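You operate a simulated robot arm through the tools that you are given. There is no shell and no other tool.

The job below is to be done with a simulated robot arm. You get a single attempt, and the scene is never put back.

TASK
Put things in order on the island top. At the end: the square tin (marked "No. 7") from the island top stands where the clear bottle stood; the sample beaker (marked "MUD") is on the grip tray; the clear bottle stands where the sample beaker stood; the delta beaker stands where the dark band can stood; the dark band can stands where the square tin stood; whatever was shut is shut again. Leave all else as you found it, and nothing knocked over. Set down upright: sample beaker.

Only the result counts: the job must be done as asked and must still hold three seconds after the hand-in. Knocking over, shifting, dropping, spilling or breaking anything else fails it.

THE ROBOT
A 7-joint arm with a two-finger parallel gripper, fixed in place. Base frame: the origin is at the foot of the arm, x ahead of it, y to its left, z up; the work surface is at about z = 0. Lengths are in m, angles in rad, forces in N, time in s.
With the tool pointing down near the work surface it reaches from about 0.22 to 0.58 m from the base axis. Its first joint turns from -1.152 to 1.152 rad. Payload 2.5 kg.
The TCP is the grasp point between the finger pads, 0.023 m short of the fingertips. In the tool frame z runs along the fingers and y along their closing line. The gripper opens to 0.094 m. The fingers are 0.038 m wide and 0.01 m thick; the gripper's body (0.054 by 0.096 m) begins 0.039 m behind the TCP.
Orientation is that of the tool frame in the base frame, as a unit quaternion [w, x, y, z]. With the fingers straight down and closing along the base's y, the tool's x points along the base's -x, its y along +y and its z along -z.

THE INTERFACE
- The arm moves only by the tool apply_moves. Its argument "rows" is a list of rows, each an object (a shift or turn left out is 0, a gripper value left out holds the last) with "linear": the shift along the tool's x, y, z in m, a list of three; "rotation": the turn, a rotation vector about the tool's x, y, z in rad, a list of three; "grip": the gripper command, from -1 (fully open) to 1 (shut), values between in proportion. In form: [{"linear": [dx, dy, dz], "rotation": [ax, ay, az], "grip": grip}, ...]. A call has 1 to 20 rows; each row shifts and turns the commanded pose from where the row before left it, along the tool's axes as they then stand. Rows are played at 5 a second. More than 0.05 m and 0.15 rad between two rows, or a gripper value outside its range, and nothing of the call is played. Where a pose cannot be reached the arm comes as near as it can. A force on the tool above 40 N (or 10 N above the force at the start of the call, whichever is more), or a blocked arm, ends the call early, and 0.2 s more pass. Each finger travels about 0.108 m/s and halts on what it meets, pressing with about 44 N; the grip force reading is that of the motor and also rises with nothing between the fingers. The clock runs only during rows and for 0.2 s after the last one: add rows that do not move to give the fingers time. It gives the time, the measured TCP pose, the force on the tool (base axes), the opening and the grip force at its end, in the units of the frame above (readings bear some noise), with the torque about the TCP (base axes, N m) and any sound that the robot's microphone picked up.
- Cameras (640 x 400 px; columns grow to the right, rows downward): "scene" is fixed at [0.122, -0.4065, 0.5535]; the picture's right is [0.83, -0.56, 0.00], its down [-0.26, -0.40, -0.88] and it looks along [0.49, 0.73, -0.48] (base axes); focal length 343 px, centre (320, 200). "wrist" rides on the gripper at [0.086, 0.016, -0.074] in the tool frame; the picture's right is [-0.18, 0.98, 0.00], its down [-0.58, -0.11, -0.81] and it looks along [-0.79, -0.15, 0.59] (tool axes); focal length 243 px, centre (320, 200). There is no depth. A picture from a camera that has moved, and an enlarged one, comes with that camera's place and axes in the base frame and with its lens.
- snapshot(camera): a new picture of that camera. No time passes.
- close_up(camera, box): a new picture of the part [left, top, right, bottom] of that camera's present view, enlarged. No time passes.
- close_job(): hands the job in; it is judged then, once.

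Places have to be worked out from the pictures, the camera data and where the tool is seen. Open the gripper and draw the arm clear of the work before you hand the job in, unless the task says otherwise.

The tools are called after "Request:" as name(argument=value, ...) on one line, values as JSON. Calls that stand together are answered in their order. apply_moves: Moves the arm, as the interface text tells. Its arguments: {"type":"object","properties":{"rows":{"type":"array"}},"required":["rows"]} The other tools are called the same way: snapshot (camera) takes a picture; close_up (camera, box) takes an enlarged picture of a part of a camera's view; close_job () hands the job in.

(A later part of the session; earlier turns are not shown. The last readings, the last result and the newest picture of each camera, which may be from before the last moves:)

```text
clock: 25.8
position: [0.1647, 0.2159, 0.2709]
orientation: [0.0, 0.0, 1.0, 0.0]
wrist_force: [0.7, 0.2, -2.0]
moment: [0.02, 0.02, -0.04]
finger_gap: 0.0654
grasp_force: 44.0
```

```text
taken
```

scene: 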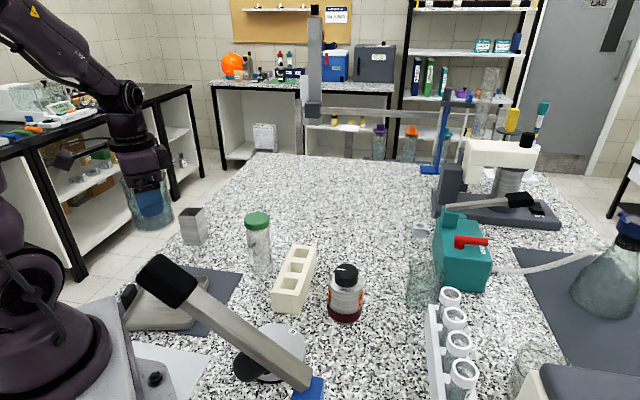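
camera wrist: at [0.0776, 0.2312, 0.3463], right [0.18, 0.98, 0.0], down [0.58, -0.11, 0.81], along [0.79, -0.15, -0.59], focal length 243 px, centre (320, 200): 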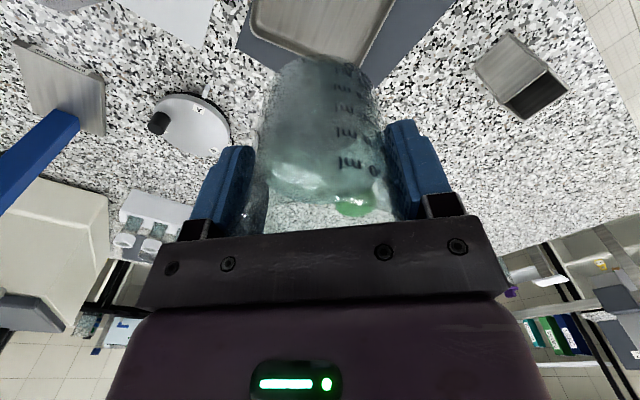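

The beaker hangs above the tray at (0.165, 0.216); tray centre is about (0.157, 0.218). I shift 5 mm inward and descend to z≈0.10, then look.

Request:
apply_moves(rows=[{"linear": [0.005, 0.002, 0.015]}, {"linear": [0, 0, 0.03]}, {"linear": [0, 0, 0.03]}, {"linear": [0, 0, 0.03]}, {"linear": [0, 0, 0.03]}, {"linear": [0, 0, 0.02]}, {"linear": [0, 0, 0.015]}, {}, {}])

Request:
snapshot(camera="wrist")

Request:
close_up(camera="scene", box=[80, 200, 260, 340])

```text
clock: 27.8
position: [0.1616, 0.218, 0.1016]
orientation: [0.0, 0.0, 1.0, -0.001]
wrist_force: [0.6, 0.3, -2.8]
moment: [-0.03, 0.05, 0.01]
finger_gap: 0.0652
grasp_force: 44.1
```

```text
taken
camera wrist: at [0.0746, 0.2336, 0.1763], right [0.18, 0.98, 0.0], down [0.58, -0.11, 0.81], along [0.79, -0.15, -0.59], focal length 243 px, centre (320, 200)
```

wrist: 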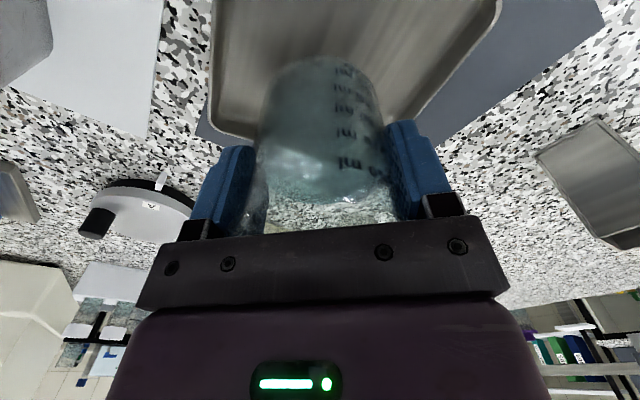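

```text
2.86 times, centred on (170, 270) of scene
camera zoom: at [0.122, -0.4065, 0.5535], right [0.83, -0.56, 0.0], down [-0.26, -0.4, -0.88], along [0.49, 0.73, -0.48], focal length 980 px, centre (749, 0)
```

zoom: 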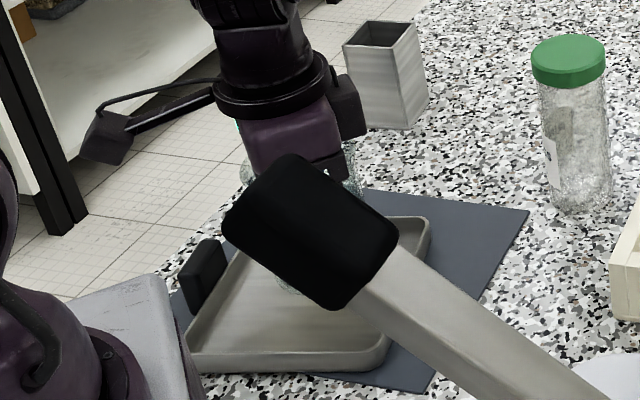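

The beaker base is about 3 cm above the tray floor and within its walls. I descend in small steps, watching the force for contact.

Request:
apply_moves(rows=[{"linear": [0, 0, 0.01]}, {"linear": [0, 0, 0.008]}, {"linear": [0, 0, 0.004]}, {}])

Request:
apply_moves(rows=[{"linear": [0, 0, 0.003]}, {"linear": [0, 0, 0.002]}, {}])

```text
clock: 28.8
position: [0.1616, 0.2169, 0.0792]
orientation: [0.0, 0.0, 1.0, 0.0]
wrist_force: [-0.6, 0.0, -2.4]
moment: [-0.01, -0.01, -0.01]
finger_gap: 0.0654
grasp_force: 44.6
```

```text
clock: 29.6
position: [0.1612, 0.2172, 0.0747]
orientation: [0.0, 0.0, 1.0, -0.001]
wrist_force: [-0.2, -0.4, -2.3]
moment: [0.03, 0.01, 0.02]
finger_gap: 0.0654
grasp_force: 43.9
```

No contact yet at z=0.0747 (beaker bottom ≈0.014). I go on down in 2 mm steps.

Request:
apply_moves(rows=[{"linear": [0, 0, 0.002]}, {"linear": [0, 0, 0.002]}, {}])

Request:
apply_moves(rows=[{"linear": [0, 0, 0.002]}, {}])

```text
clock: 30.4
position: [0.1607, 0.2182, 0.0696]
orientation: [0.0, 0.001, 1.0, 0.0]
wrist_force: [-0.7, 0.0, -2.1]
moment: [0.0, -0.01, 0.0]
finger_gap: 0.065
grasp_force: 44.2
```

```text
clock: 31.0
position: [0.1619, 0.2177, 0.0672]
orientation: [0.0, -0.001, 1.0, 0.0]
wrist_force: [0.3, -0.4, -3.3]
moment: [0.01, 0.04, -0.01]
finger_gap: 0.0654
grasp_force: 44.0
```

Request:
apply_moves(rows=[{"linear": [0, 0, 0.0015]}, {}])

Request:
snapshot(camera="wrist")

```text
clock: 31.6
position: [0.1623, 0.217, 0.068]
orientation: [0.0, 0.0, 1.0, -0.001]
wrist_force: [-3.7, -3.9, 27.7]
moment: [-0.26, 0.07, -0.06]
finger_gap: 0.0655
grasp_force: 43.7
```

```text
taken
camera wrist: at [0.074, 0.2341, 0.1423], right [0.19, 0.98, 0.0], down [0.58, -0.11, 0.81], along [0.79, -0.15, -0.59], focal length 243 px, centre (320, 200)
```

wrist: 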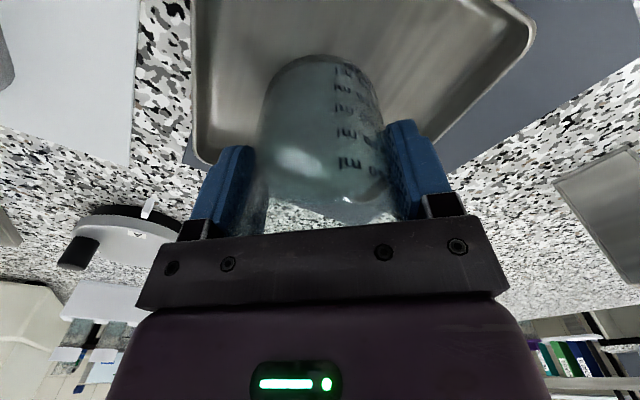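

Contact: +28 N with the beaker's bottom on the tray floor (TCP z≈0.067). I ease off 1 mm to relieve the pressing, then check.

Request:
apply_moves(rows=[{"linear": [0, 0, -0.001]}, {}])

```text
clock: 32.2
position: [0.1613, 0.2167, 0.0684]
orientation: [0.0, 0.0, 1.0, 0.0]
wrist_force: [0.0, -0.4, -1.4]
moment: [0.01, -0.04, -0.01]
finger_gap: 0.0654
grasp_force: 43.8
```

The force is back near zero, so the beaker just rests. I open the fingers in small steps.

Request:
apply_moves(rows=[{"grip": -0.38}, {"grip": -0.45}, {"grip": -0.55}, {"grip": -0.7}, {"grip": -0.9}, {"grip": -1}, {}])

Request:
snapshot(camera="wrist")

Request:
close_up(camera="scene", box=[80, 200, 260, 340])

```text
clock: 33.8
position: [0.16, 0.2168, 0.0686]
orientation: [0.0, 0.0, 1.0, 0.0]
wrist_force: [-1.3, -0.8, 0.5]
moment: [-0.01, 0.02, 0.01]
finger_gap: 0.0939
grasp_force: 0.1
```

```text
taken
camera wrist: at [0.0738, 0.2333, 0.1429], right [0.18, 0.98, 0.0], down [0.58, -0.11, 0.81], along [0.79, -0.15, -0.59], focal length 243 px, centre (320, 200)
```

wrist: 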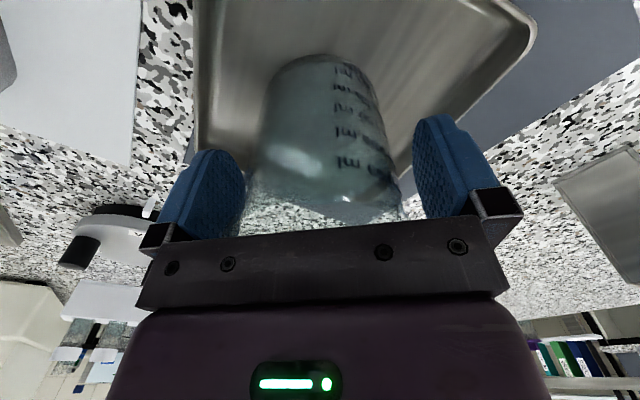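

```text
2.86 times, centred on (170, 270) of scene
camera zoom: at [0.122, -0.4065, 0.5535], right [0.83, -0.56, 0.0], down [-0.26, -0.4, -0.88], along [0.49, 0.73, -0.48], focal length 980 px, centre (749, 0)
```

zoom: 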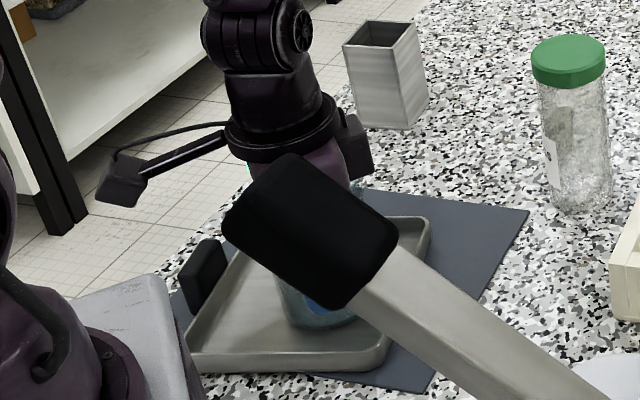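

The beaker stands upright on the tray floor, fingers free. I rise straight up to z≈0.27.

Request:
apply_moves(rows=[{"linear": [0, 0, -0.01]}, {"linear": [0, 0, -0.02]}, {"linear": [0, 0, -0.03]}, {"linear": [0, 0, -0.04]}, {"linear": [0, 0, -0.04]}, {"linear": [0, 0, -0.04]}, {"linear": [0, 0, -0.02]}, {}])

Request:
snapshot(camera="wrist")

Request:
snapshot(camera="scene")

```text
clock: 35.6
position: [0.1601, 0.2175, 0.2688]
orientation: [0.0, -0.001, 1.0, 0.0]
wrist_force: [0.0, 1.1, -0.2]
moment: [0.02, 0.0, 0.01]
finger_gap: 0.0938
grasp_force: 0.2
```

```text
taken
camera wrist: at [0.0747, 0.2333, 0.3426], right [0.18, 0.98, 0.0], down [0.58, -0.11, 0.81], along [0.79, -0.15, -0.59], focal length 243 px, centre (320, 200)
```

wrist: 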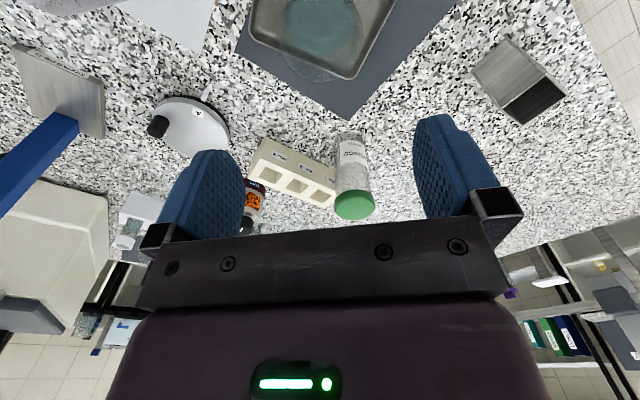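

```text
taken
```

scene: 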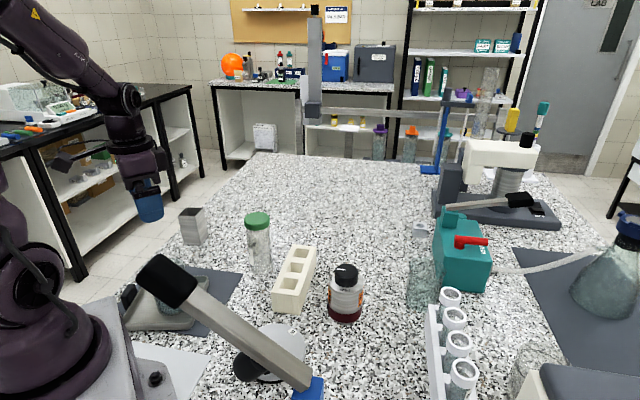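

The beaker is standing on the tray. I enlarge the bottle's label, the tin and the tray from here.

Request:
close_up(camera="wrist", box=[310, 120, 400, 225])

Request:
close_up(camera="wrist", box=[450, 20, 590, 140])

Request:
close_up(camera="wrist", box=[230, 0, 410, 130])

```text
3.81 times, centred on (355, 172) of wrist
camera zoom: at [0.0747, 0.2333, 0.3426], right [0.18, 0.98, 0.0], down [0.58, -0.11, 0.81], along [0.79, -0.15, -0.59], focal length 924 px, centre (187, 305)
```

zoom: 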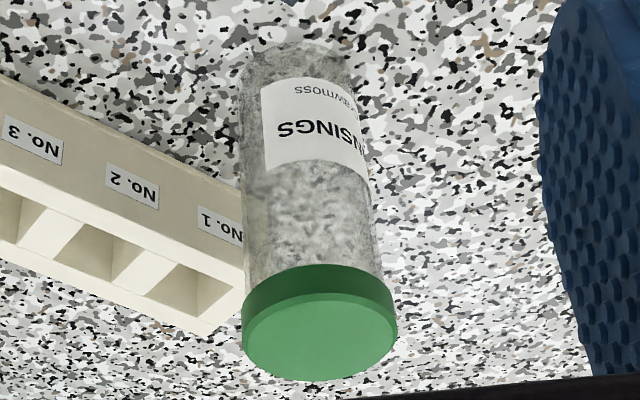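

```text
3.33 times, centred on (520, 80) of wrist
camera zoom: at [0.0747, 0.2333, 0.3426], right [0.18, 0.98, 0.0], down [0.58, -0.11, 0.81], along [0.79, -0.15, -0.59], focal length 809 px, centre (-347, 600)
```

zoom: 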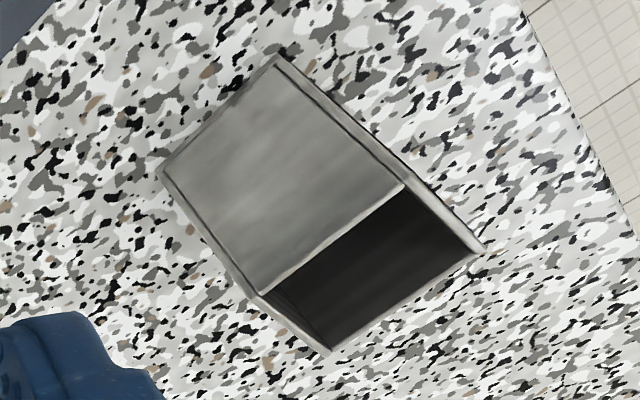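

```text
3.08 times, centred on (320, 65) of wrist
camera zoom: at [0.0747, 0.2333, 0.3426], right [0.18, 0.98, 0.0], down [0.58, -0.11, 0.81], along [0.79, -0.15, -0.59], focal length 746 px, centre (320, 615)
```

zoom: 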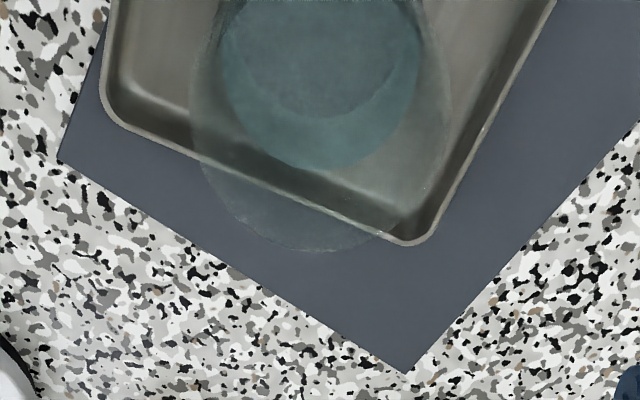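

The tray, mat and beaker look right. The bottle (clear, green lid) is about 0.15 m tall at roughly (0.366, 0.222); I move above it at z≈0.26 to fix its position.

Request:
apply_moves(rows=[{"linear": [-0.02, 0, 0]}, {"linear": [-0.04, 0, 0]}, {"linear": [-0.045, 0.001, 0]}, {"linear": [-0.045, 0.001, 0]}, {"linear": [-0.035, 0.001, 0.005]}, {"linear": [-0.02, 0, 0.004]}, {}, {}])

Request:
snapshot(camera="wrist")

Request:
close_up(camera="wrist", box=[230, 0, 430, 150])

```text
clock: 37.4
position: [0.3642, 0.2206, 0.2597]
orientation: [0.0, 0.0, 1.0, 0.001]
wrist_force: [-0.9, 0.2, 0.0]
moment: [0.03, 0.0, 0.01]
finger_gap: 0.0942
grasp_force: 0.0
```

```text
taken
camera wrist: at [0.2776, 0.2362, 0.3343], right [0.18, 0.98, 0.0], down [0.58, -0.11, 0.81], along [0.79, -0.15, -0.59], focal length 243 px, centre (320, 200)
```

wrist: 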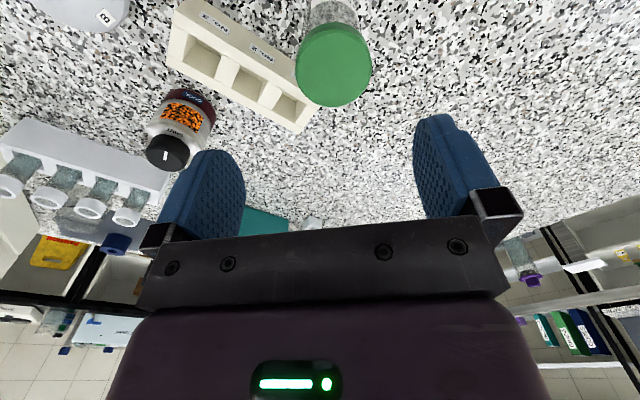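

```text
2.67 times, centred on (330, 75) of wrist
camera zoom: at [0.2776, 0.2362, 0.3343], right [0.18, 0.98, 0.0], down [0.58, -0.11, 0.81], along [0.79, -0.15, -0.59], focal length 647 px, centre (293, 533)
```

zoom: 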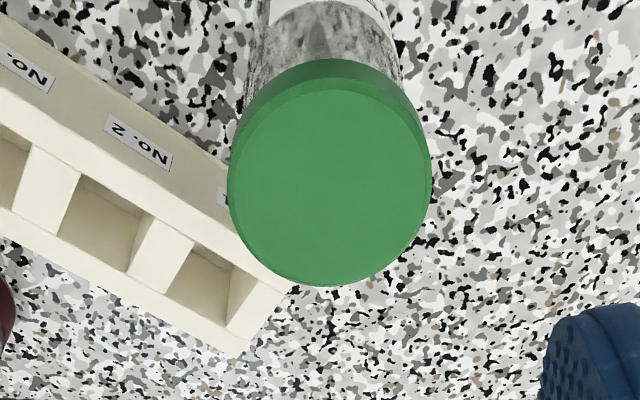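

The lid's centre resolves to about (0.367, 0.230) with its top at z≈0.146. I shift there, descend to z≈0.118 with open fingers, and look.

Request:
apply_moves(rows=[{"linear": [-0.003, 0.0095, 0]}, {"linear": [0, 0, 0.03]}, {"linear": [0, 0, 0.03]}, {"linear": [0, 0, 0.03]}, {"linear": [0, 0, 0.025]}, {"linear": [0, 0, 0.018]}, {}, {}])

Request:
snapshot(camera="wrist")

Request:
close_up(camera="scene", box=[180, 140, 340, 290])

```text
clock: 39.2
position: [0.3676, 0.2304, 0.1249]
orientation: [0.0, 0.0, 1.0, 0.0]
wrist_force: [0.7, 0.9, 0.5]
moment: [0.04, 0.01, 0.01]
finger_gap: 0.0939
grasp_force: 0.1
```

```text
taken
camera wrist: at [0.2811, 0.2454, 0.2005], right [0.18, 0.98, 0.0], down [0.58, -0.11, 0.81], along [0.79, -0.15, -0.59], focal length 243 px, centre (320, 200)
```

wrist: 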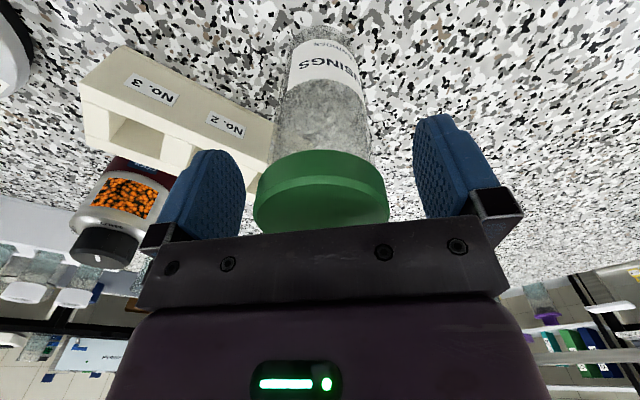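

```text
2.67 times, centred on (260, 215) of scene
camera zoom: at [0.122, -0.4065, 0.5535], right [0.83, -0.56, 0.0], down [-0.26, -0.4, -0.88], along [0.49, 0.73, -0.48], focal length 914 px, centre (480, 160)
```

zoom: 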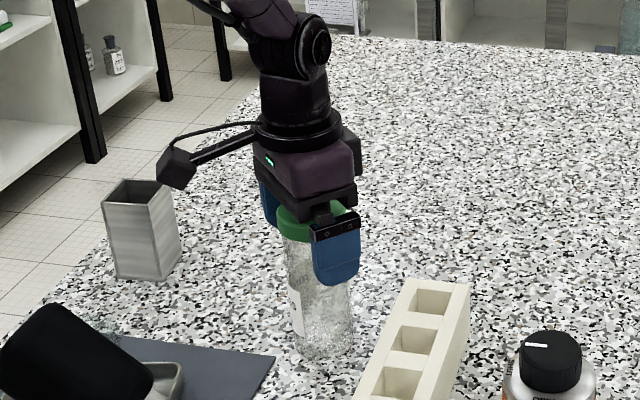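

The lid is centred between the pads with clearance above. I go 5 mm lower and close in steps to grip the lid.

Request:
apply_moves(rows=[{"linear": [0, 0, 0.005]}, {"grip": -0.7}, {"grip": -0.5}, {"grip": -0.4}, {"grip": -0.3}, {"grip": -0.24}, {"grip": -0.2}, {}])

```text
clock: 41.0
position: [0.3677, 0.2306, 0.1204]
orientation: [-0.001, 0.0, 1.0, 0.0]
wrist_force: [-0.9, 0.2, 0.1]
moment: [-0.01, 0.06, 0.02]
finger_gap: 0.0577
grasp_force: 1.7
```

The gap stopped at 0.0577 (commanded 0.0564), so the pads have just met the lid. I close a little more for full grip.

Request:
apply_moves(rows=[{"grip": -0.16}, {"grip": -0.12}, {}])

Request:
snapshot(camera="wrist")

```text
clock: 41.8
position: [0.3683, 0.2304, 0.1223]
orientation: [0.001, -0.001, 1.0, 0.001]
wrist_force: [0.4, -0.7, -0.4]
moment: [-0.04, -0.01, -0.04]
finger_gap: 0.057
grasp_force: 44.6
```

```text
taken
camera wrist: at [0.2816, 0.246, 0.1959], right [0.18, 0.98, 0.0], down [0.58, -0.11, 0.81], along [0.79, -0.15, -0.59], focal length 243 px, centre (320, 200)
```

wrist: 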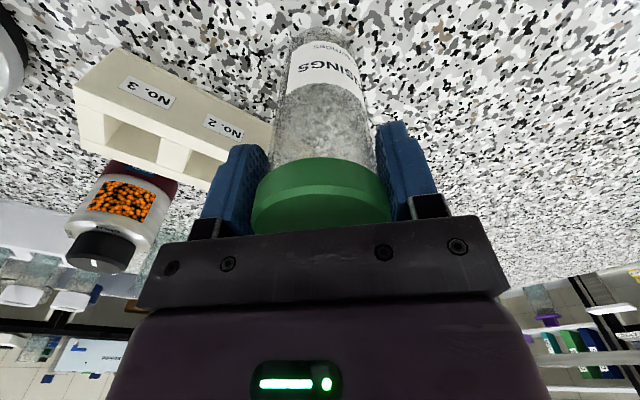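

The lid is gripped at 0.057 m with 44 N. I lift slowly and check that the bottle comes along.

Request:
apply_moves(rows=[{"linear": [0, 0, -0.005]}, {"linear": [0, 0, -0.01]}, {"linear": [0, 0, -0.015]}, {}])

Request:
snapshot(camera="wrist")

Request:
close_up(camera="scene", box=[180, 140, 340, 290])

```text
clock: 42.8
position: [0.3692, 0.2295, 0.151]
orientation: [0.0, 0.001, 1.0, 0.0]
wrist_force: [0.6, 0.7, -0.3]
moment: [0.05, 0.01, -0.04]
finger_gap: 0.0571
grasp_force: 44.8
```

```text
taken
camera wrist: at [0.2824, 0.2454, 0.2256], right [0.18, 0.98, 0.0], down [0.58, -0.11, 0.81], along [0.79, -0.15, -0.59], focal length 243 px, centre (320, 200)
```

wrist: 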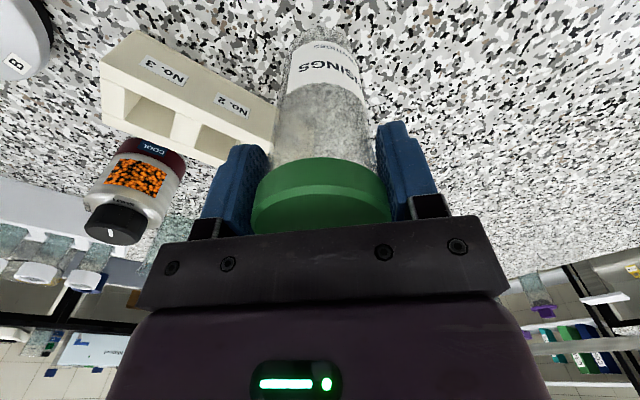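

```text
2.67 times, centred on (260, 215) of scene
camera zoom: at [0.122, -0.4065, 0.5535], right [0.83, -0.56, 0.0], down [-0.26, -0.4, -0.88], along [0.49, 0.73, -0.48], focal length 914 px, centre (480, 160)
```

zoom: 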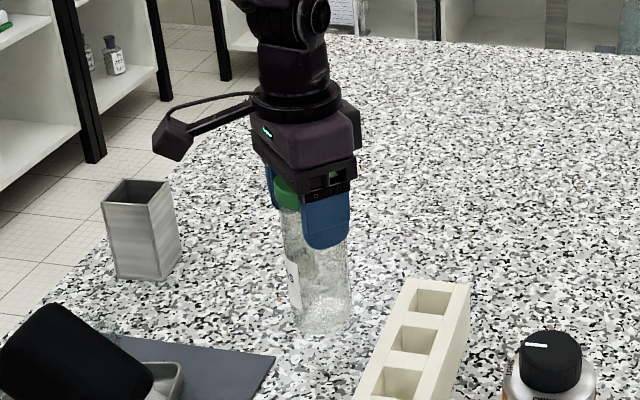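

The bottle is lifted whole. I raise it to z≈0.27 and carry it to above the sample beaker's old place (0.581, 0.074).

Request:
apply_moves(rows=[{"linear": [0, 0, -0.02]}, {"linear": [0, 0, -0.03]}, {"linear": [0, 0, -0.03]}, {"linear": [0, 0, -0.03]}, {"linear": [-0.007, -0.0052, -0.01]}, {"linear": [-0.015, -0.011, 0]}, {"linear": [-0.025, -0.0183, 0]}, {"linear": [-0.025, -0.0183, 0]}, {"linear": [-0.025, -0.0183, 0]}, {"linear": [-0.025, -0.0183, 0]}, {"linear": [-0.025, -0.0183, 0]}, {"linear": [-0.025, -0.0183, 0]}, {"linear": [-0.022, -0.016, 0]}, {"linear": [-0.012, -0.009, 0]}, {"linear": [-0.006, -0.0046, 0]}, {}, {}])

Request:
snapshot(camera="wrist")

Request:
snapshot(camera="scene")

```text
clock: 46.4
position: [0.5806, 0.0739, 0.2714]
orientation: [0.0, 0.0, 1.0, 0.0]
wrist_force: [0.5, 0.0, 0.1]
moment: [-0.01, 0.02, -0.03]
finger_gap: 0.0571
grasp_force: 44.1
```

```text
taken
camera wrist: at [0.4936, 0.0903, 0.3466], right [0.18, 0.98, 0.0], down [0.58, -0.11, 0.81], along [0.79, -0.15, -0.59], focal length 243 px, centre (320, 200)
```

wrist: 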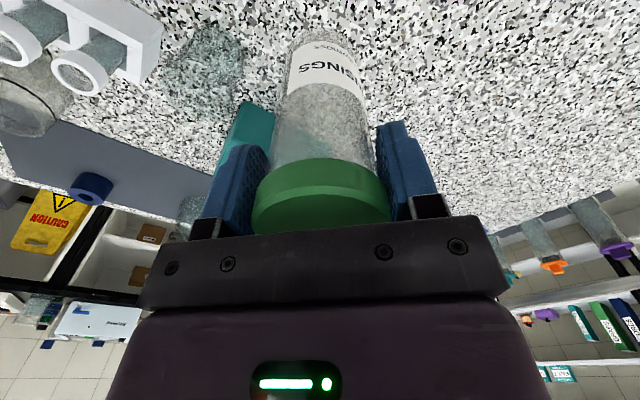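

```text
taken
```

scene: 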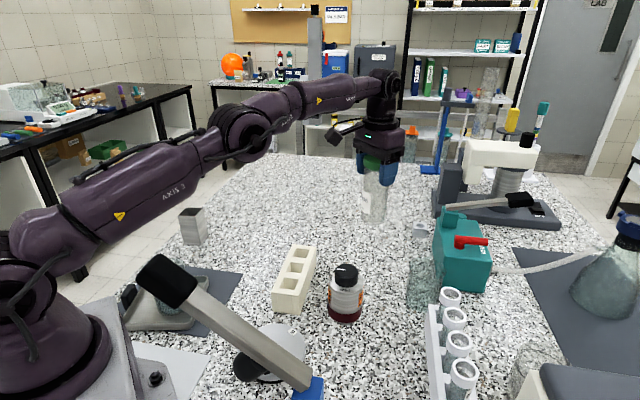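

The bottle hangs above the place at (0.581, 0.074). I descend to just above the table (TCP z≈0.127), then in small steps.

Request:
apply_moves(rows=[{"linear": [0, 0, 0.015]}, {"linear": [0, 0, 0.03]}, {"linear": [0, 0, 0.03]}, {"linear": [0, 0, 0.03]}, {"linear": [0, 0, 0.025]}, {"linear": [0, 0, 0.014]}, {}, {}])

Request:
apply_moves(rows=[{"linear": [0, 0, 0.002]}, {}])

```text
clock: 48.2
position: [0.5803, 0.0744, 0.127]
orientation: [0.0, -0.001, 1.0, 0.0]
wrist_force: [0.3, -0.1, -1.5]
moment: [-0.02, 0.02, 0.02]
finger_gap: 0.0568
grasp_force: 44.5
```

```text
clock: 48.8
position: [0.5822, 0.0746, 0.1231]
orientation: [0.0, 0.0, 1.0, -0.001]
wrist_force: [-0.5, -0.2, -0.9]
moment: [0.02, 0.01, -0.02]
finger_gap: 0.0569
grasp_force: 44.1
```

Request:
apply_moves(rows=[{"linear": [0, 0, 0.0015]}, {}])

Request:
apply_moves(rows=[{"linear": [0, 0, 0.0015]}, {}])

```text
clock: 49.4
position: [0.5809, 0.0749, 0.1239]
orientation: [0.0, 0.0, 1.0, 0.0]
wrist_force: [-0.9, 0.0, -1.1]
moment: [0.01, 0.0, 0.01]
finger_gap: 0.0573
grasp_force: 43.9
```

```text
clock: 50.0
position: [0.5802, 0.0738, 0.1237]
orientation: [0.0, 0.0, 1.0, 0.0]
wrist_force: [0.3, 0.2, -0.4]
moment: [-0.02, -0.01, -0.01]
finger_gap: 0.057
grasp_force: 43.9
```

Still no contact force; I continue by 1 mm steps.

Request:
apply_moves(rows=[{"linear": [0, 0, 0.001]}, {}])

Request:
apply_moves(rows=[{"linear": [0, 0, 0.001]}, {}])

```text
clock: 50.6
position: [0.5812, 0.0736, 0.1218]
orientation: [0.0, 0.0, 1.0, 0.0]
wrist_force: [-0.5, 0.3, -0.3]
moment: [0.04, 0.0, 0.03]
finger_gap: 0.0565
grasp_force: 44.5
```

```text
clock: 51.2
position: [0.581, 0.0748, 0.1209]
orientation: [0.0, 0.0, 1.0, -0.001]
wrist_force: [-1.6, -0.2, 2.3]
moment: [0.01, 0.04, 0.01]
finger_gap: 0.0571
grasp_force: 44.3
```

The force has turned to +2.3 N at z≈0.121, the same height as at pick-up, so the bottle is on the table. I open the fingers in steps.

Request:
apply_moves(rows=[{"grip": -0.2}, {"grip": -0.25}, {"grip": -0.35}, {"grip": -0.55}, {"grip": -0.8}, {"grip": -1}, {}])

Request:
snapshot(camera="wrist")

Request:
close_up(camera="scene", box=[310, 160, 450, 300])

```text
clock: 52.8
position: [0.581, 0.0745, 0.1203]
orientation: [0.001, -0.001, 1.0, 0.0]
wrist_force: [-0.3, 0.3, 0.7]
moment: [-0.02, 0.02, -0.03]
finger_gap: 0.0939
grasp_force: 0.1
```

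```text
taken
camera wrist: at [0.4937, 0.0902, 0.1953], right [0.18, 0.98, 0.0], down [0.58, -0.11, 0.81], along [0.79, -0.15, -0.59], focal length 243 px, centre (320, 200)
```

wrist: 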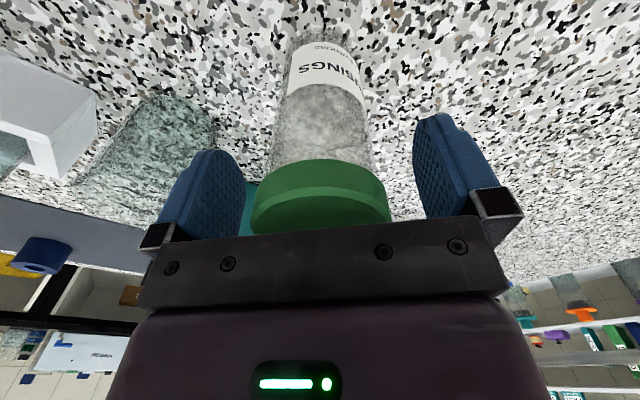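

```text
2.86 times, centred on (380, 230) of scene
camera zoom: at [0.122, -0.4065, 0.5535], right [0.83, -0.56, 0.0], down [-0.26, -0.4, -0.88], along [0.49, 0.73, -0.48], focal length 980 px, centre (149, 114)
```

zoom: 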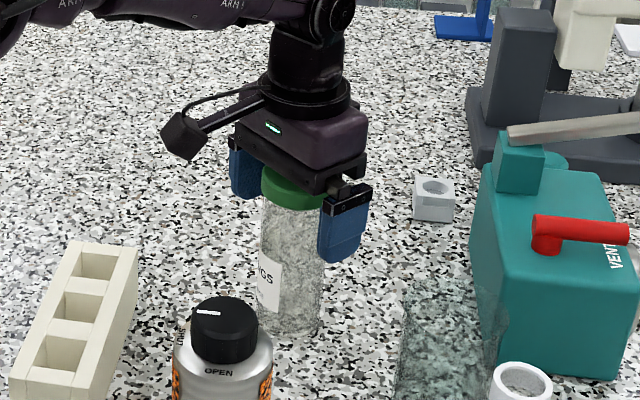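

The bottle stands upright on the sample beaker's old place. I rise clear to z≈0.27 before going to the tin.

Request:
apply_moves(rows=[{"linear": [0, 0, -0.01]}, {"linear": [0, 0, -0.02]}, {"linear": [0, 0, -0.03]}, {"linear": [0, 0, -0.04]}, {"linear": [0, 0, -0.04]}, {"linear": [0.01, 0.014, -0.01]}, {"linear": [0.024, 0.036, 0]}, {"linear": [0.026, 0.038, 0]}, {"linear": [0.026, 0.038, 0]}, {"linear": [0.026, 0.038, 0]}, {"linear": [0.026, 0.038, 0]}, {"linear": [0.026, 0.038, 0]}, {"linear": [0.026, 0.038, 0]}, {"linear": [0.026, 0.038, 0]}, {"linear": [0.024, 0.036, 0]}, {"linear": [0.01, 0.014, 0]}, {}])

Request:
snapshot(camera="wrist")

Request:
snapshot(camera="scene")

```text
clock: 56.4
position: [0.332, 0.4404, 0.2701]
orientation: [0.0, 0.001, 1.0, 0.0]
wrist_force: [0.4, -0.9, -0.8]
moment: [0.01, 0.02, -0.01]
finger_gap: 0.0941
grasp_force: 0.1
```

```text
taken
camera wrist: at [0.2444, 0.4568, 0.3454], right [0.19, 0.98, 0.0], down [0.58, -0.11, 0.81], along [0.79, -0.15, -0.59], focal length 243 px, centre (320, 200)
```

wrist: 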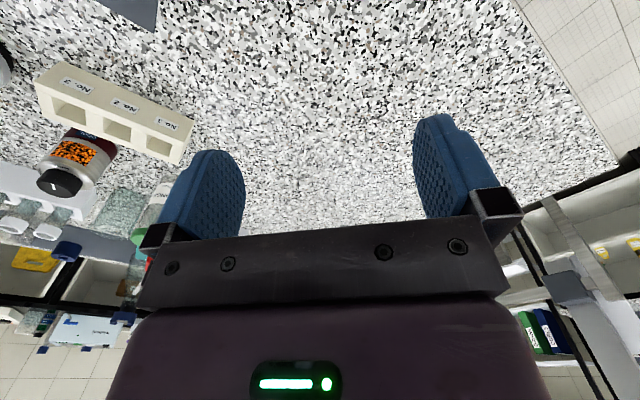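

```text
taken
```

scene: 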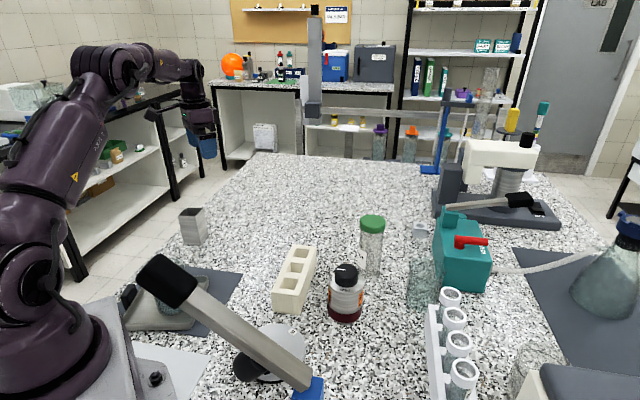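

The bottle stands well in its new place. The tin's unseen faces point away from the base, so I back off slightly and yaw the hand +1.5 rad to look at them before grasping.

Request:
apply_moves(rows=[{"linear": [-0.02, 0.015, 0]}, {"linear": [-0.02, 0.015, 0]}, {"rotation": [0, 0, 0.15]}, {"rotation": [0, 0, 0.15]}, {"rotation": [0, 0, 0.15]}, {"rotation": [0, 0, 0.15]}, {"rotation": [0, 0, 0.15]}, {"rotation": [0, 0, 0.15]}, {"rotation": [0, 0, 0.15]}, {"rotation": [0, 0, 0.15]}, {"rotation": [0, 0, 0.15]}, {"rotation": [0, 0, 0.15]}, {}])

Request:
snapshot(camera="wrist")

```text
clock: 59.2
position: [0.3649, 0.4625, 0.2685]
orientation: [0.0, 0.682, 0.732, 0.0]
wrist_force: [-0.4, 0.4, 0.8]
moment: [0.02, -0.03, -0.02]
finger_gap: 0.094
grasp_force: 0.1
out of reach, approached as far as the arm can: row 2
```

```text
taken
camera wrist: at [0.3742, 0.5498, 0.3431], right [0.99, -0.12, 0.0], down [-0.07, -0.59, 0.81], along [-0.09, -0.8, -0.59], focal length 243 px, centre (320, 200)
```

wrist: 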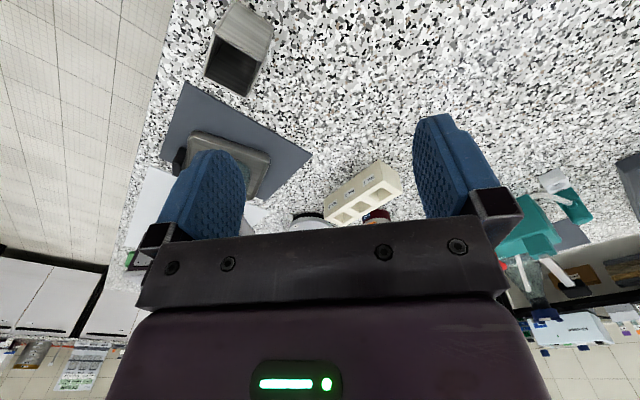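

Reach limit met at r≈0.59. The tin's far face shows now; I enlarge it.

Request:
close_up(camera="wrist", box=[180, 0, 300, 110])

Request:
close_up(camera="wrist", box=[280, 150, 440, 240])

```text
3.64 times, centred on (240, 55) of wrist
camera zoom: at [0.3742, 0.5498, 0.3431], right [0.99, -0.12, 0.0], down [-0.07, -0.59, 0.81], along [-0.09, -0.8, -0.59], focal length 882 px, centre (611, 727)
```

zoom: 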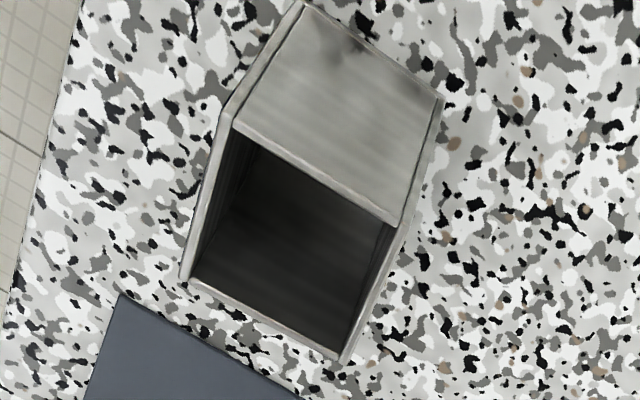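

```text
4.00 times, centred on (360, 195) of wrist
camera zoom: at [0.3742, 0.5498, 0.3431], right [0.99, -0.12, 0.0], down [-0.07, -0.59, 0.81], along [-0.09, -0.8, -0.59], focal length 970 px, centre (160, 220)
```

zoom: 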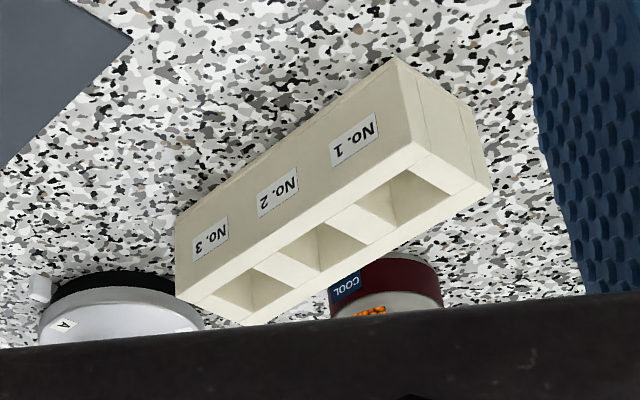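

No mark on that face either; only the face toward −x/+y (azimuth ≈140°) remains. I move to about (0.25, 0.46) and turn the hand to look at it, which is also a suitable grasp yaw.

Request:
apply_moves(rows=[{"linear": [0.002, -0.038, 0]}, {"linear": [0.002, -0.038, 0]}, {"linear": [0.0015, -0.039, 0]}, {"rotation": [0, 0, -0.15]}, {"rotation": [0, 0, -0.15]}, {"rotation": [0, 0, -0.15]}, {"rotation": [0, 0, -0.15]}, {"rotation": [0, 0, -0.15]}, {"rotation": [0, 0, -0.05]}, {}])

Request:
snapshot(camera="wrist")

Request:
close_up(camera="wrist", box=[240, 0, 420, 120])

```text
clock: 61.4
position: [0.2493, 0.461, 0.2676]
orientation: [0.0, 0.342, 0.94, 0.0]
wrist_force: [-0.6, 0.6, 0.2]
moment: [0.01, 0.0, 0.01]
finger_gap: 0.0939
grasp_force: 0.1
```

```text
taken
camera wrist: at [0.1934, 0.5279, 0.3431], right [0.77, 0.63, 0.0], down [0.38, -0.46, 0.81], along [0.51, -0.62, -0.59], focal length 243 px, centre (320, 200)
```

wrist: 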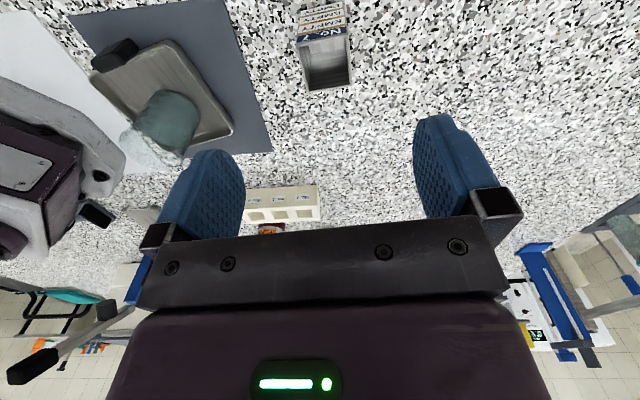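

```text
3.33 times, centred on (330, 60) of wrist
camera zoom: at [0.1934, 0.5279, 0.3431], right [0.77, 0.63, 0.0], down [0.38, -0.46, 0.81], along [0.51, -0.62, -0.59], focal length 809 px, centre (287, 667)
```

zoom: 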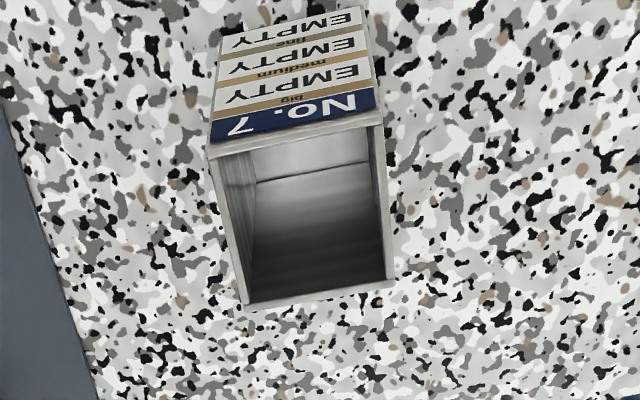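

Confirmed: the tin is marked "No. 7", centred at about (0.271, 0.443), edges at 50°/140°, matching the hand's closing line now. I move above it and descend to z≈0.10 first.

Request:
apply_moves(rows=[{"linear": [-0.0282, 0.0006, 0]}, {"linear": [0, 0, 0.04]}, {"linear": [0, 0, 0.04]}, {"linear": [0, 0, 0.04]}, {"linear": [0, 0, 0.03]}, {"linear": [0, 0, 0.015]}, {}, {}])

Request:
snapshot(camera="wrist")

Request:
close_up(camera="scene", box=[120, 130, 300, 270])

```text
clock: 63.2
position: [0.2724, 0.4433, 0.1018]
orientation: [0.0, 0.343, 0.939, -0.001]
wrist_force: [0.0, 0.4, 0.4]
moment: [0.02, 0.04, -0.03]
finger_gap: 0.0941
grasp_force: 0.0
```

```text
taken
camera wrist: at [0.2158, 0.5114, 0.1771], right [0.77, 0.63, 0.0], down [0.37, -0.46, 0.81], along [0.51, -0.62, -0.59], focal length 243 px, centre (320, 200)
```

wrist: 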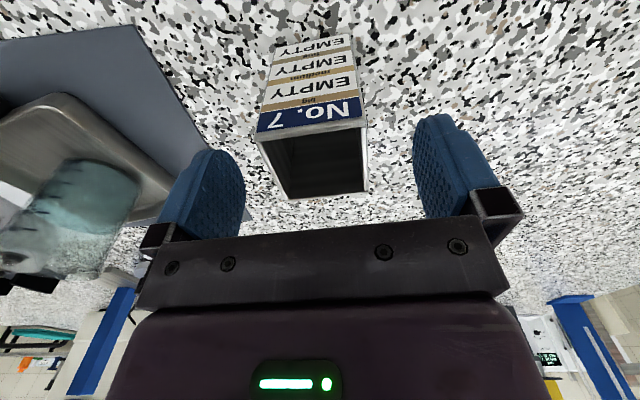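

```text
2.86 times, centred on (210, 200) of scene
camera zoom: at [0.122, -0.4065, 0.5535], right [0.83, -0.56, 0.0], down [-0.26, -0.4, -0.88], along [0.49, 0.73, -0.48], focal length 980 px, centre (634, 200)
```

zoom: 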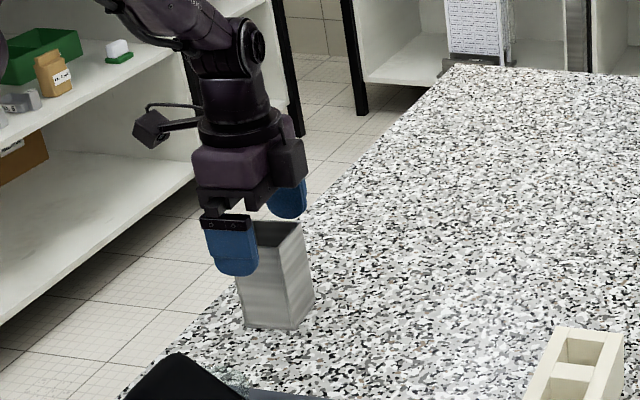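

The tin is centred under the hand. I descend another 4 cm to z≈0.062 and close stepwise.

Request:
apply_moves(rows=[{"linear": [0, 0, 0.02]}, {"linear": [0, 0, 0.02]}, {}, {"grip": -0.6}, {"grip": -0.3}, {"grip": -0.15}, {"grip": -0.05}, {"grip": 0}, {}])

Request:
snapshot(camera="wrist")

```text
clock: 65.2
position: [0.2723, 0.4439, 0.0628]
orientation: [0.0, 0.342, 0.94, 0.001]
wrist_force: [0.2, 0.0, -0.8]
moment: [0.01, 0.0, -0.02]
finger_gap: 0.0494
grasp_force: 44.1
```

```text
taken
camera wrist: at [0.2156, 0.5108, 0.138], right [0.77, 0.63, 0.0], down [0.37, -0.46, 0.81], along [0.51, -0.62, -0.59], focal length 243 px, centre (320, 200)
```

wrist: 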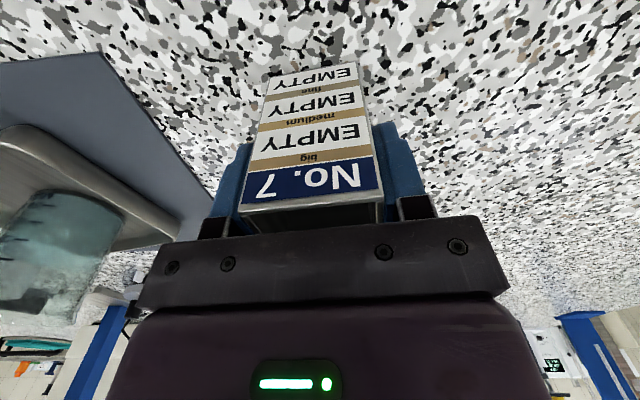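

The tin is gripped at 0.0494 m; its old place is (0.272, 0.444), TCP z 0.062. I lift it to z≈0.20 and carry it toward the bottle's old place (0.368, 0.230).

Request:
apply_moves(rows=[{"linear": [0, 0, -0.008], "grip": 0.05}, {"linear": [0, 0, -0.02]}, {"linear": [0, 0, -0.03]}, {"linear": [0, 0, -0.04]}, {"linear": [0, 0, -0.04]}, {"linear": [-0.0108, -0.0052, 0]}, {"linear": [-0.025, -0.0121, 0]}, {"linear": [-0.03, -0.0145, 0]}, {"linear": [-0.03, -0.0145, 0]}, {"linear": [-0.03, -0.0145, 0]}, {"linear": [-0.03, -0.0145, 0]}, {"linear": [-0.03, -0.0145, 0]}, {"linear": [-0.018, -0.0087, 0]}, {"linear": [-0.007, -0.0034, 0]}, {}, {}])

Request:
snapshot(camera="wrist")

Request:
snapshot(camera="scene")

```text
clock: 68.6
position: [0.368, 0.2287, 0.2007]
orientation: [0.0, 0.343, 0.939, -0.001]
wrist_force: [-0.1, 0.1, -0.9]
moment: [-0.01, 0.0, 0.02]
finger_gap: 0.0493
grasp_force: 43.8
```

```text
taken
camera wrist: at [0.3119, 0.2966, 0.2765], right [0.77, 0.63, 0.0], down [0.37, -0.46, 0.81], along [0.51, -0.62, -0.59], focal length 243 px, centre (320, 200)
```

wrist: 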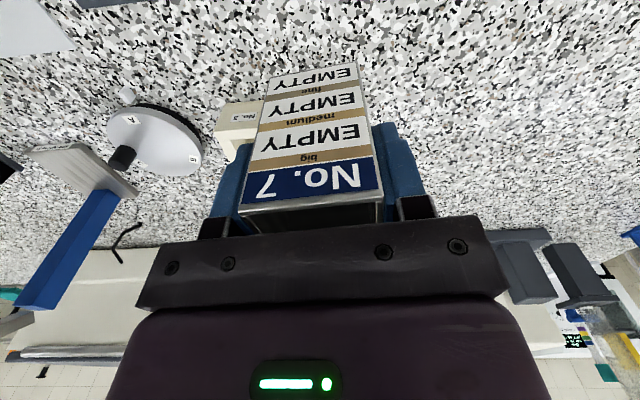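

```text
taken
```

scene: 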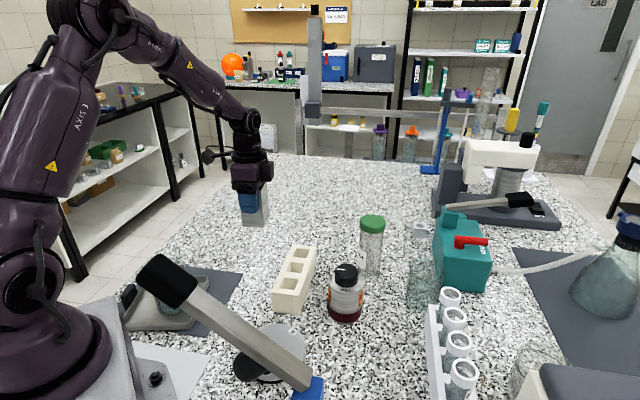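

The tin hangs above (0.368, 0.229). I descend to z≈0.067, then in small steps to contact.

Request:
apply_moves(rows=[{"linear": [0.001, 0.001, 0.015]}, {"linear": [0, 0, 0.03]}, {"linear": [0, 0, 0.035]}, {"linear": [0, 0, 0.03]}, {"linear": [0, 0, 0.017]}, {"linear": [0, 0, 0.006]}, {}, {}])

Request:
apply_moves(rows=[{"linear": [0, 0, 0.0025]}, {}])

```text
clock: 70.4
position: [0.3678, 0.2296, 0.0674]
orientation: [0.001, 0.342, 0.94, 0.0]
wrist_force: [0.0, 0.8, -0.6]
moment: [0.01, -0.04, 0.0]
finger_gap: 0.0496
grasp_force: 44.2
```

```text
clock: 71.0
position: [0.3666, 0.2303, 0.0663]
orientation: [0.001, 0.343, 0.939, 0.0]
wrist_force: [-0.6, -0.5, -0.6]
moment: [0.0, 0.01, 0.0]
finger_gap: 0.0497
grasp_force: 44.0
```

Request:
apply_moves(rows=[{"linear": [0, 0, 0.0015]}, {}])

Request:
apply_moves(rows=[{"linear": [0, 0, 0.001]}, {}])

```text
clock: 71.6
position: [0.3674, 0.2299, 0.0649]
orientation: [0.0, 0.342, 0.94, 0.001]
wrist_force: [0.3, -0.9, -0.1]
moment: [0.02, -0.01, 0.05]
finger_gap: 0.0496
grasp_force: 44.4
```

```text
clock: 72.2
position: [0.3672, 0.2302, 0.0635]
orientation: [-0.001, 0.343, 0.939, 0.0]
wrist_force: [0.0, 0.5, 0.1]
moment: [-0.01, 0.06, -0.03]
finger_gap: 0.0497
grasp_force: 43.8
```

Still free at z≈0.0635; two more 1 mm steps, watching the force.

Request:
apply_moves(rows=[{"linear": [0, 0, 0.001]}, {}])

Request:
apply_moves(rows=[{"linear": [0, 0, 0.0007]}, {}])

```text
clock: 72.8
position: [0.3675, 0.2303, 0.0637]
orientation: [0.0, 0.343, 0.939, 0.0]
wrist_force: [-4.5, -1.8, 15.2]
moment: [-0.2, 0.25, -0.01]
finger_gap: 0.0492
grasp_force: 43.9
```

```text
clock: 73.4
position: [0.3678, 0.2299, 0.0623]
orientation: [0.0, 0.343, 0.939, 0.001]
wrist_force: [-10.5, -5.5, 34.9]
moment: [-0.27, 0.42, -0.02]
finger_gap: 0.0498
grasp_force: 44.3
```

The tin is on the table, pressing with 35 N now. I ease up about 1.2 mm to relieve it and then open.

Request:
apply_moves(rows=[{"linear": [0, 0, -0.0013]}, {}])

Request:
apply_moves(rows=[{"grip": -0.02}, {"grip": -0.08}, {"grip": -0.2}, {"grip": -0.4}, {"grip": -0.7}, {"grip": -1}, {}])

Request:
snapshot(camera="wrist")

Request:
close_up(camera="scene", box=[180, 140, 340, 290])

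```text
clock: 74.0
position: [0.3677, 0.2289, 0.0622]
orientation: [0.002, 0.343, 0.939, 0.001]
wrist_force: [3.1, 0.9, 11.8]
moment: [0.06, 0.03, -0.03]
finger_gap: 0.0495
grasp_force: 43.7
```

```text
clock: 75.6
position: [0.3664, 0.2294, 0.0625]
orientation: [0.0, 0.342, 0.94, 0.0]
wrist_force: [-0.1, 0.2, 0.0]
moment: [-0.02, -0.01, -0.02]
finger_gap: 0.0939
grasp_force: 0.1
```

```text
taken
camera wrist: at [0.3108, 0.2974, 0.1378], right [0.77, 0.63, 0.0], down [0.37, -0.46, 0.81], along [0.51, -0.62, -0.59], focal length 243 px, centre (320, 200)
```

wrist: 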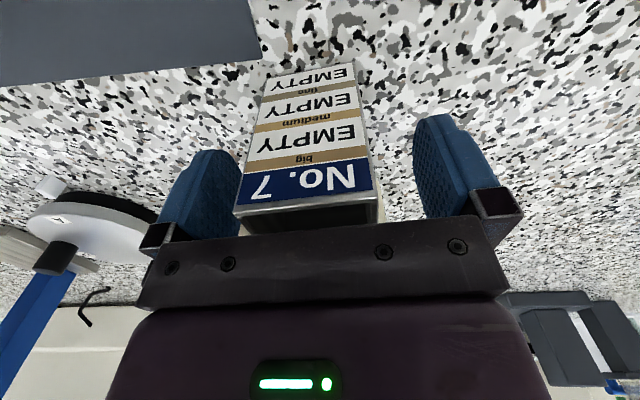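

```text
2.67 times, centred on (260, 215) of scene
camera zoom: at [0.122, -0.4065, 0.5535], right [0.83, -0.56, 0.0], down [-0.26, -0.4, -0.88], along [0.49, 0.73, -0.48], focal length 914 px, centre (480, 160)
```

zoom: 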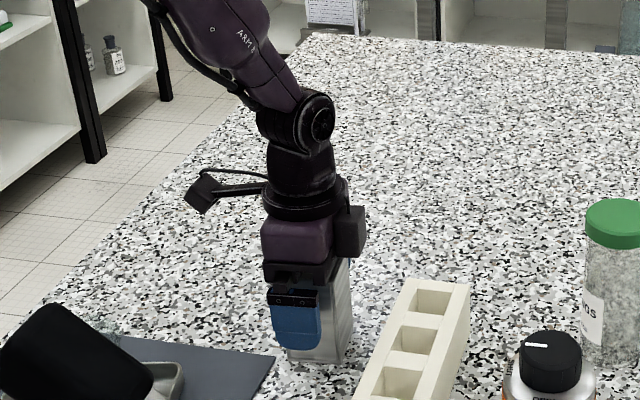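

The tin stands at (0.367, 0.230). I rise to z≈0.25, turn back to straight yaw, and move over toward the can.

Request:
apply_moves(rows=[{"linear": [0, 0, -0.01]}, {"linear": [0, 0, -0.03]}, {"linear": [0, 0, -0.045]}, {"linear": [0, 0, -0.05]}, {"linear": [0, 0, -0.05]}, {"rotation": [0, 0, -0.15]}, {"rotation": [0, 0, -0.15]}, {"rotation": [0, 0, -0.15]}, {"rotation": [0, 0, -0.15]}, {"rotation": [0, 0, -0.098]}, {"linear": [-0.01, -0.028, 0]}, {"linear": [-0.017, -0.047, 0]}, {"linear": [-0.017, -0.047, 0]}, {"linear": [-0.017, -0.047, 0]}, {"linear": [-0.016, -0.044, 0]}, {"linear": [-0.01, -0.028, 0]}, {}, {}])

Request:
snapshot(camera="wrist")

Request:
close_up(camera="wrist", box=[230, 0, 430, 150])

Request:
snapshot(camera="scene")

```text
clock: 79.4
position: [0.4536, -0.012, 0.2471]
orientation: [0.0, 0.001, 1.0, 0.0]
wrist_force: [0.5, 0.3, -0.1]
moment: [0.01, 0.03, 0.02]
finger_gap: 0.0937
grasp_force: 0.1
```

```text
taken
camera wrist: at [0.367, 0.0037, 0.323], right [0.19, 0.98, 0.0], down [0.58, -0.11, 0.81], along [0.79, -0.15, -0.59], focal length 243 px, centre (320, 200)
```

wrist: 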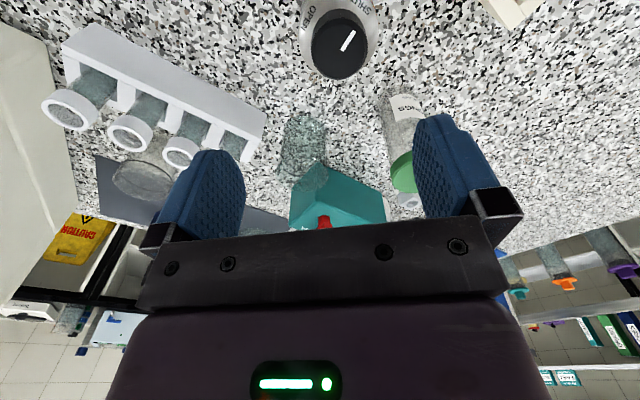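

```text
2.67 times, centred on (330, 75) of wrist
camera zoom: at [0.367, 0.0037, 0.323], right [0.19, 0.98, 0.0], down [0.58, -0.11, 0.81], along [0.79, -0.15, -0.59], focal length 647 px, centre (293, 533)
```

zoom: 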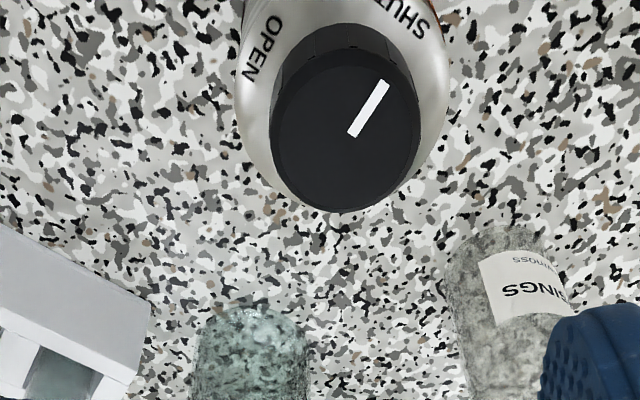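

```text
taken
```

scene: 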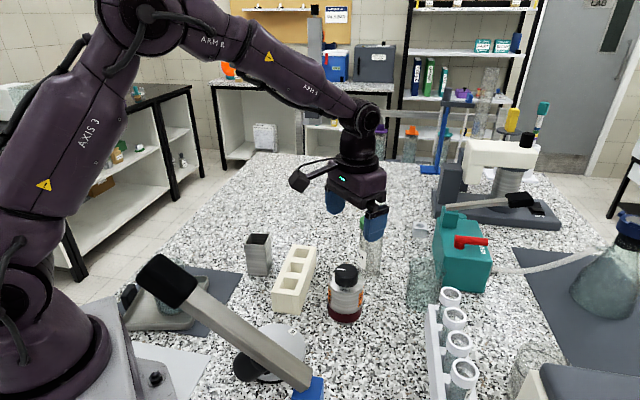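

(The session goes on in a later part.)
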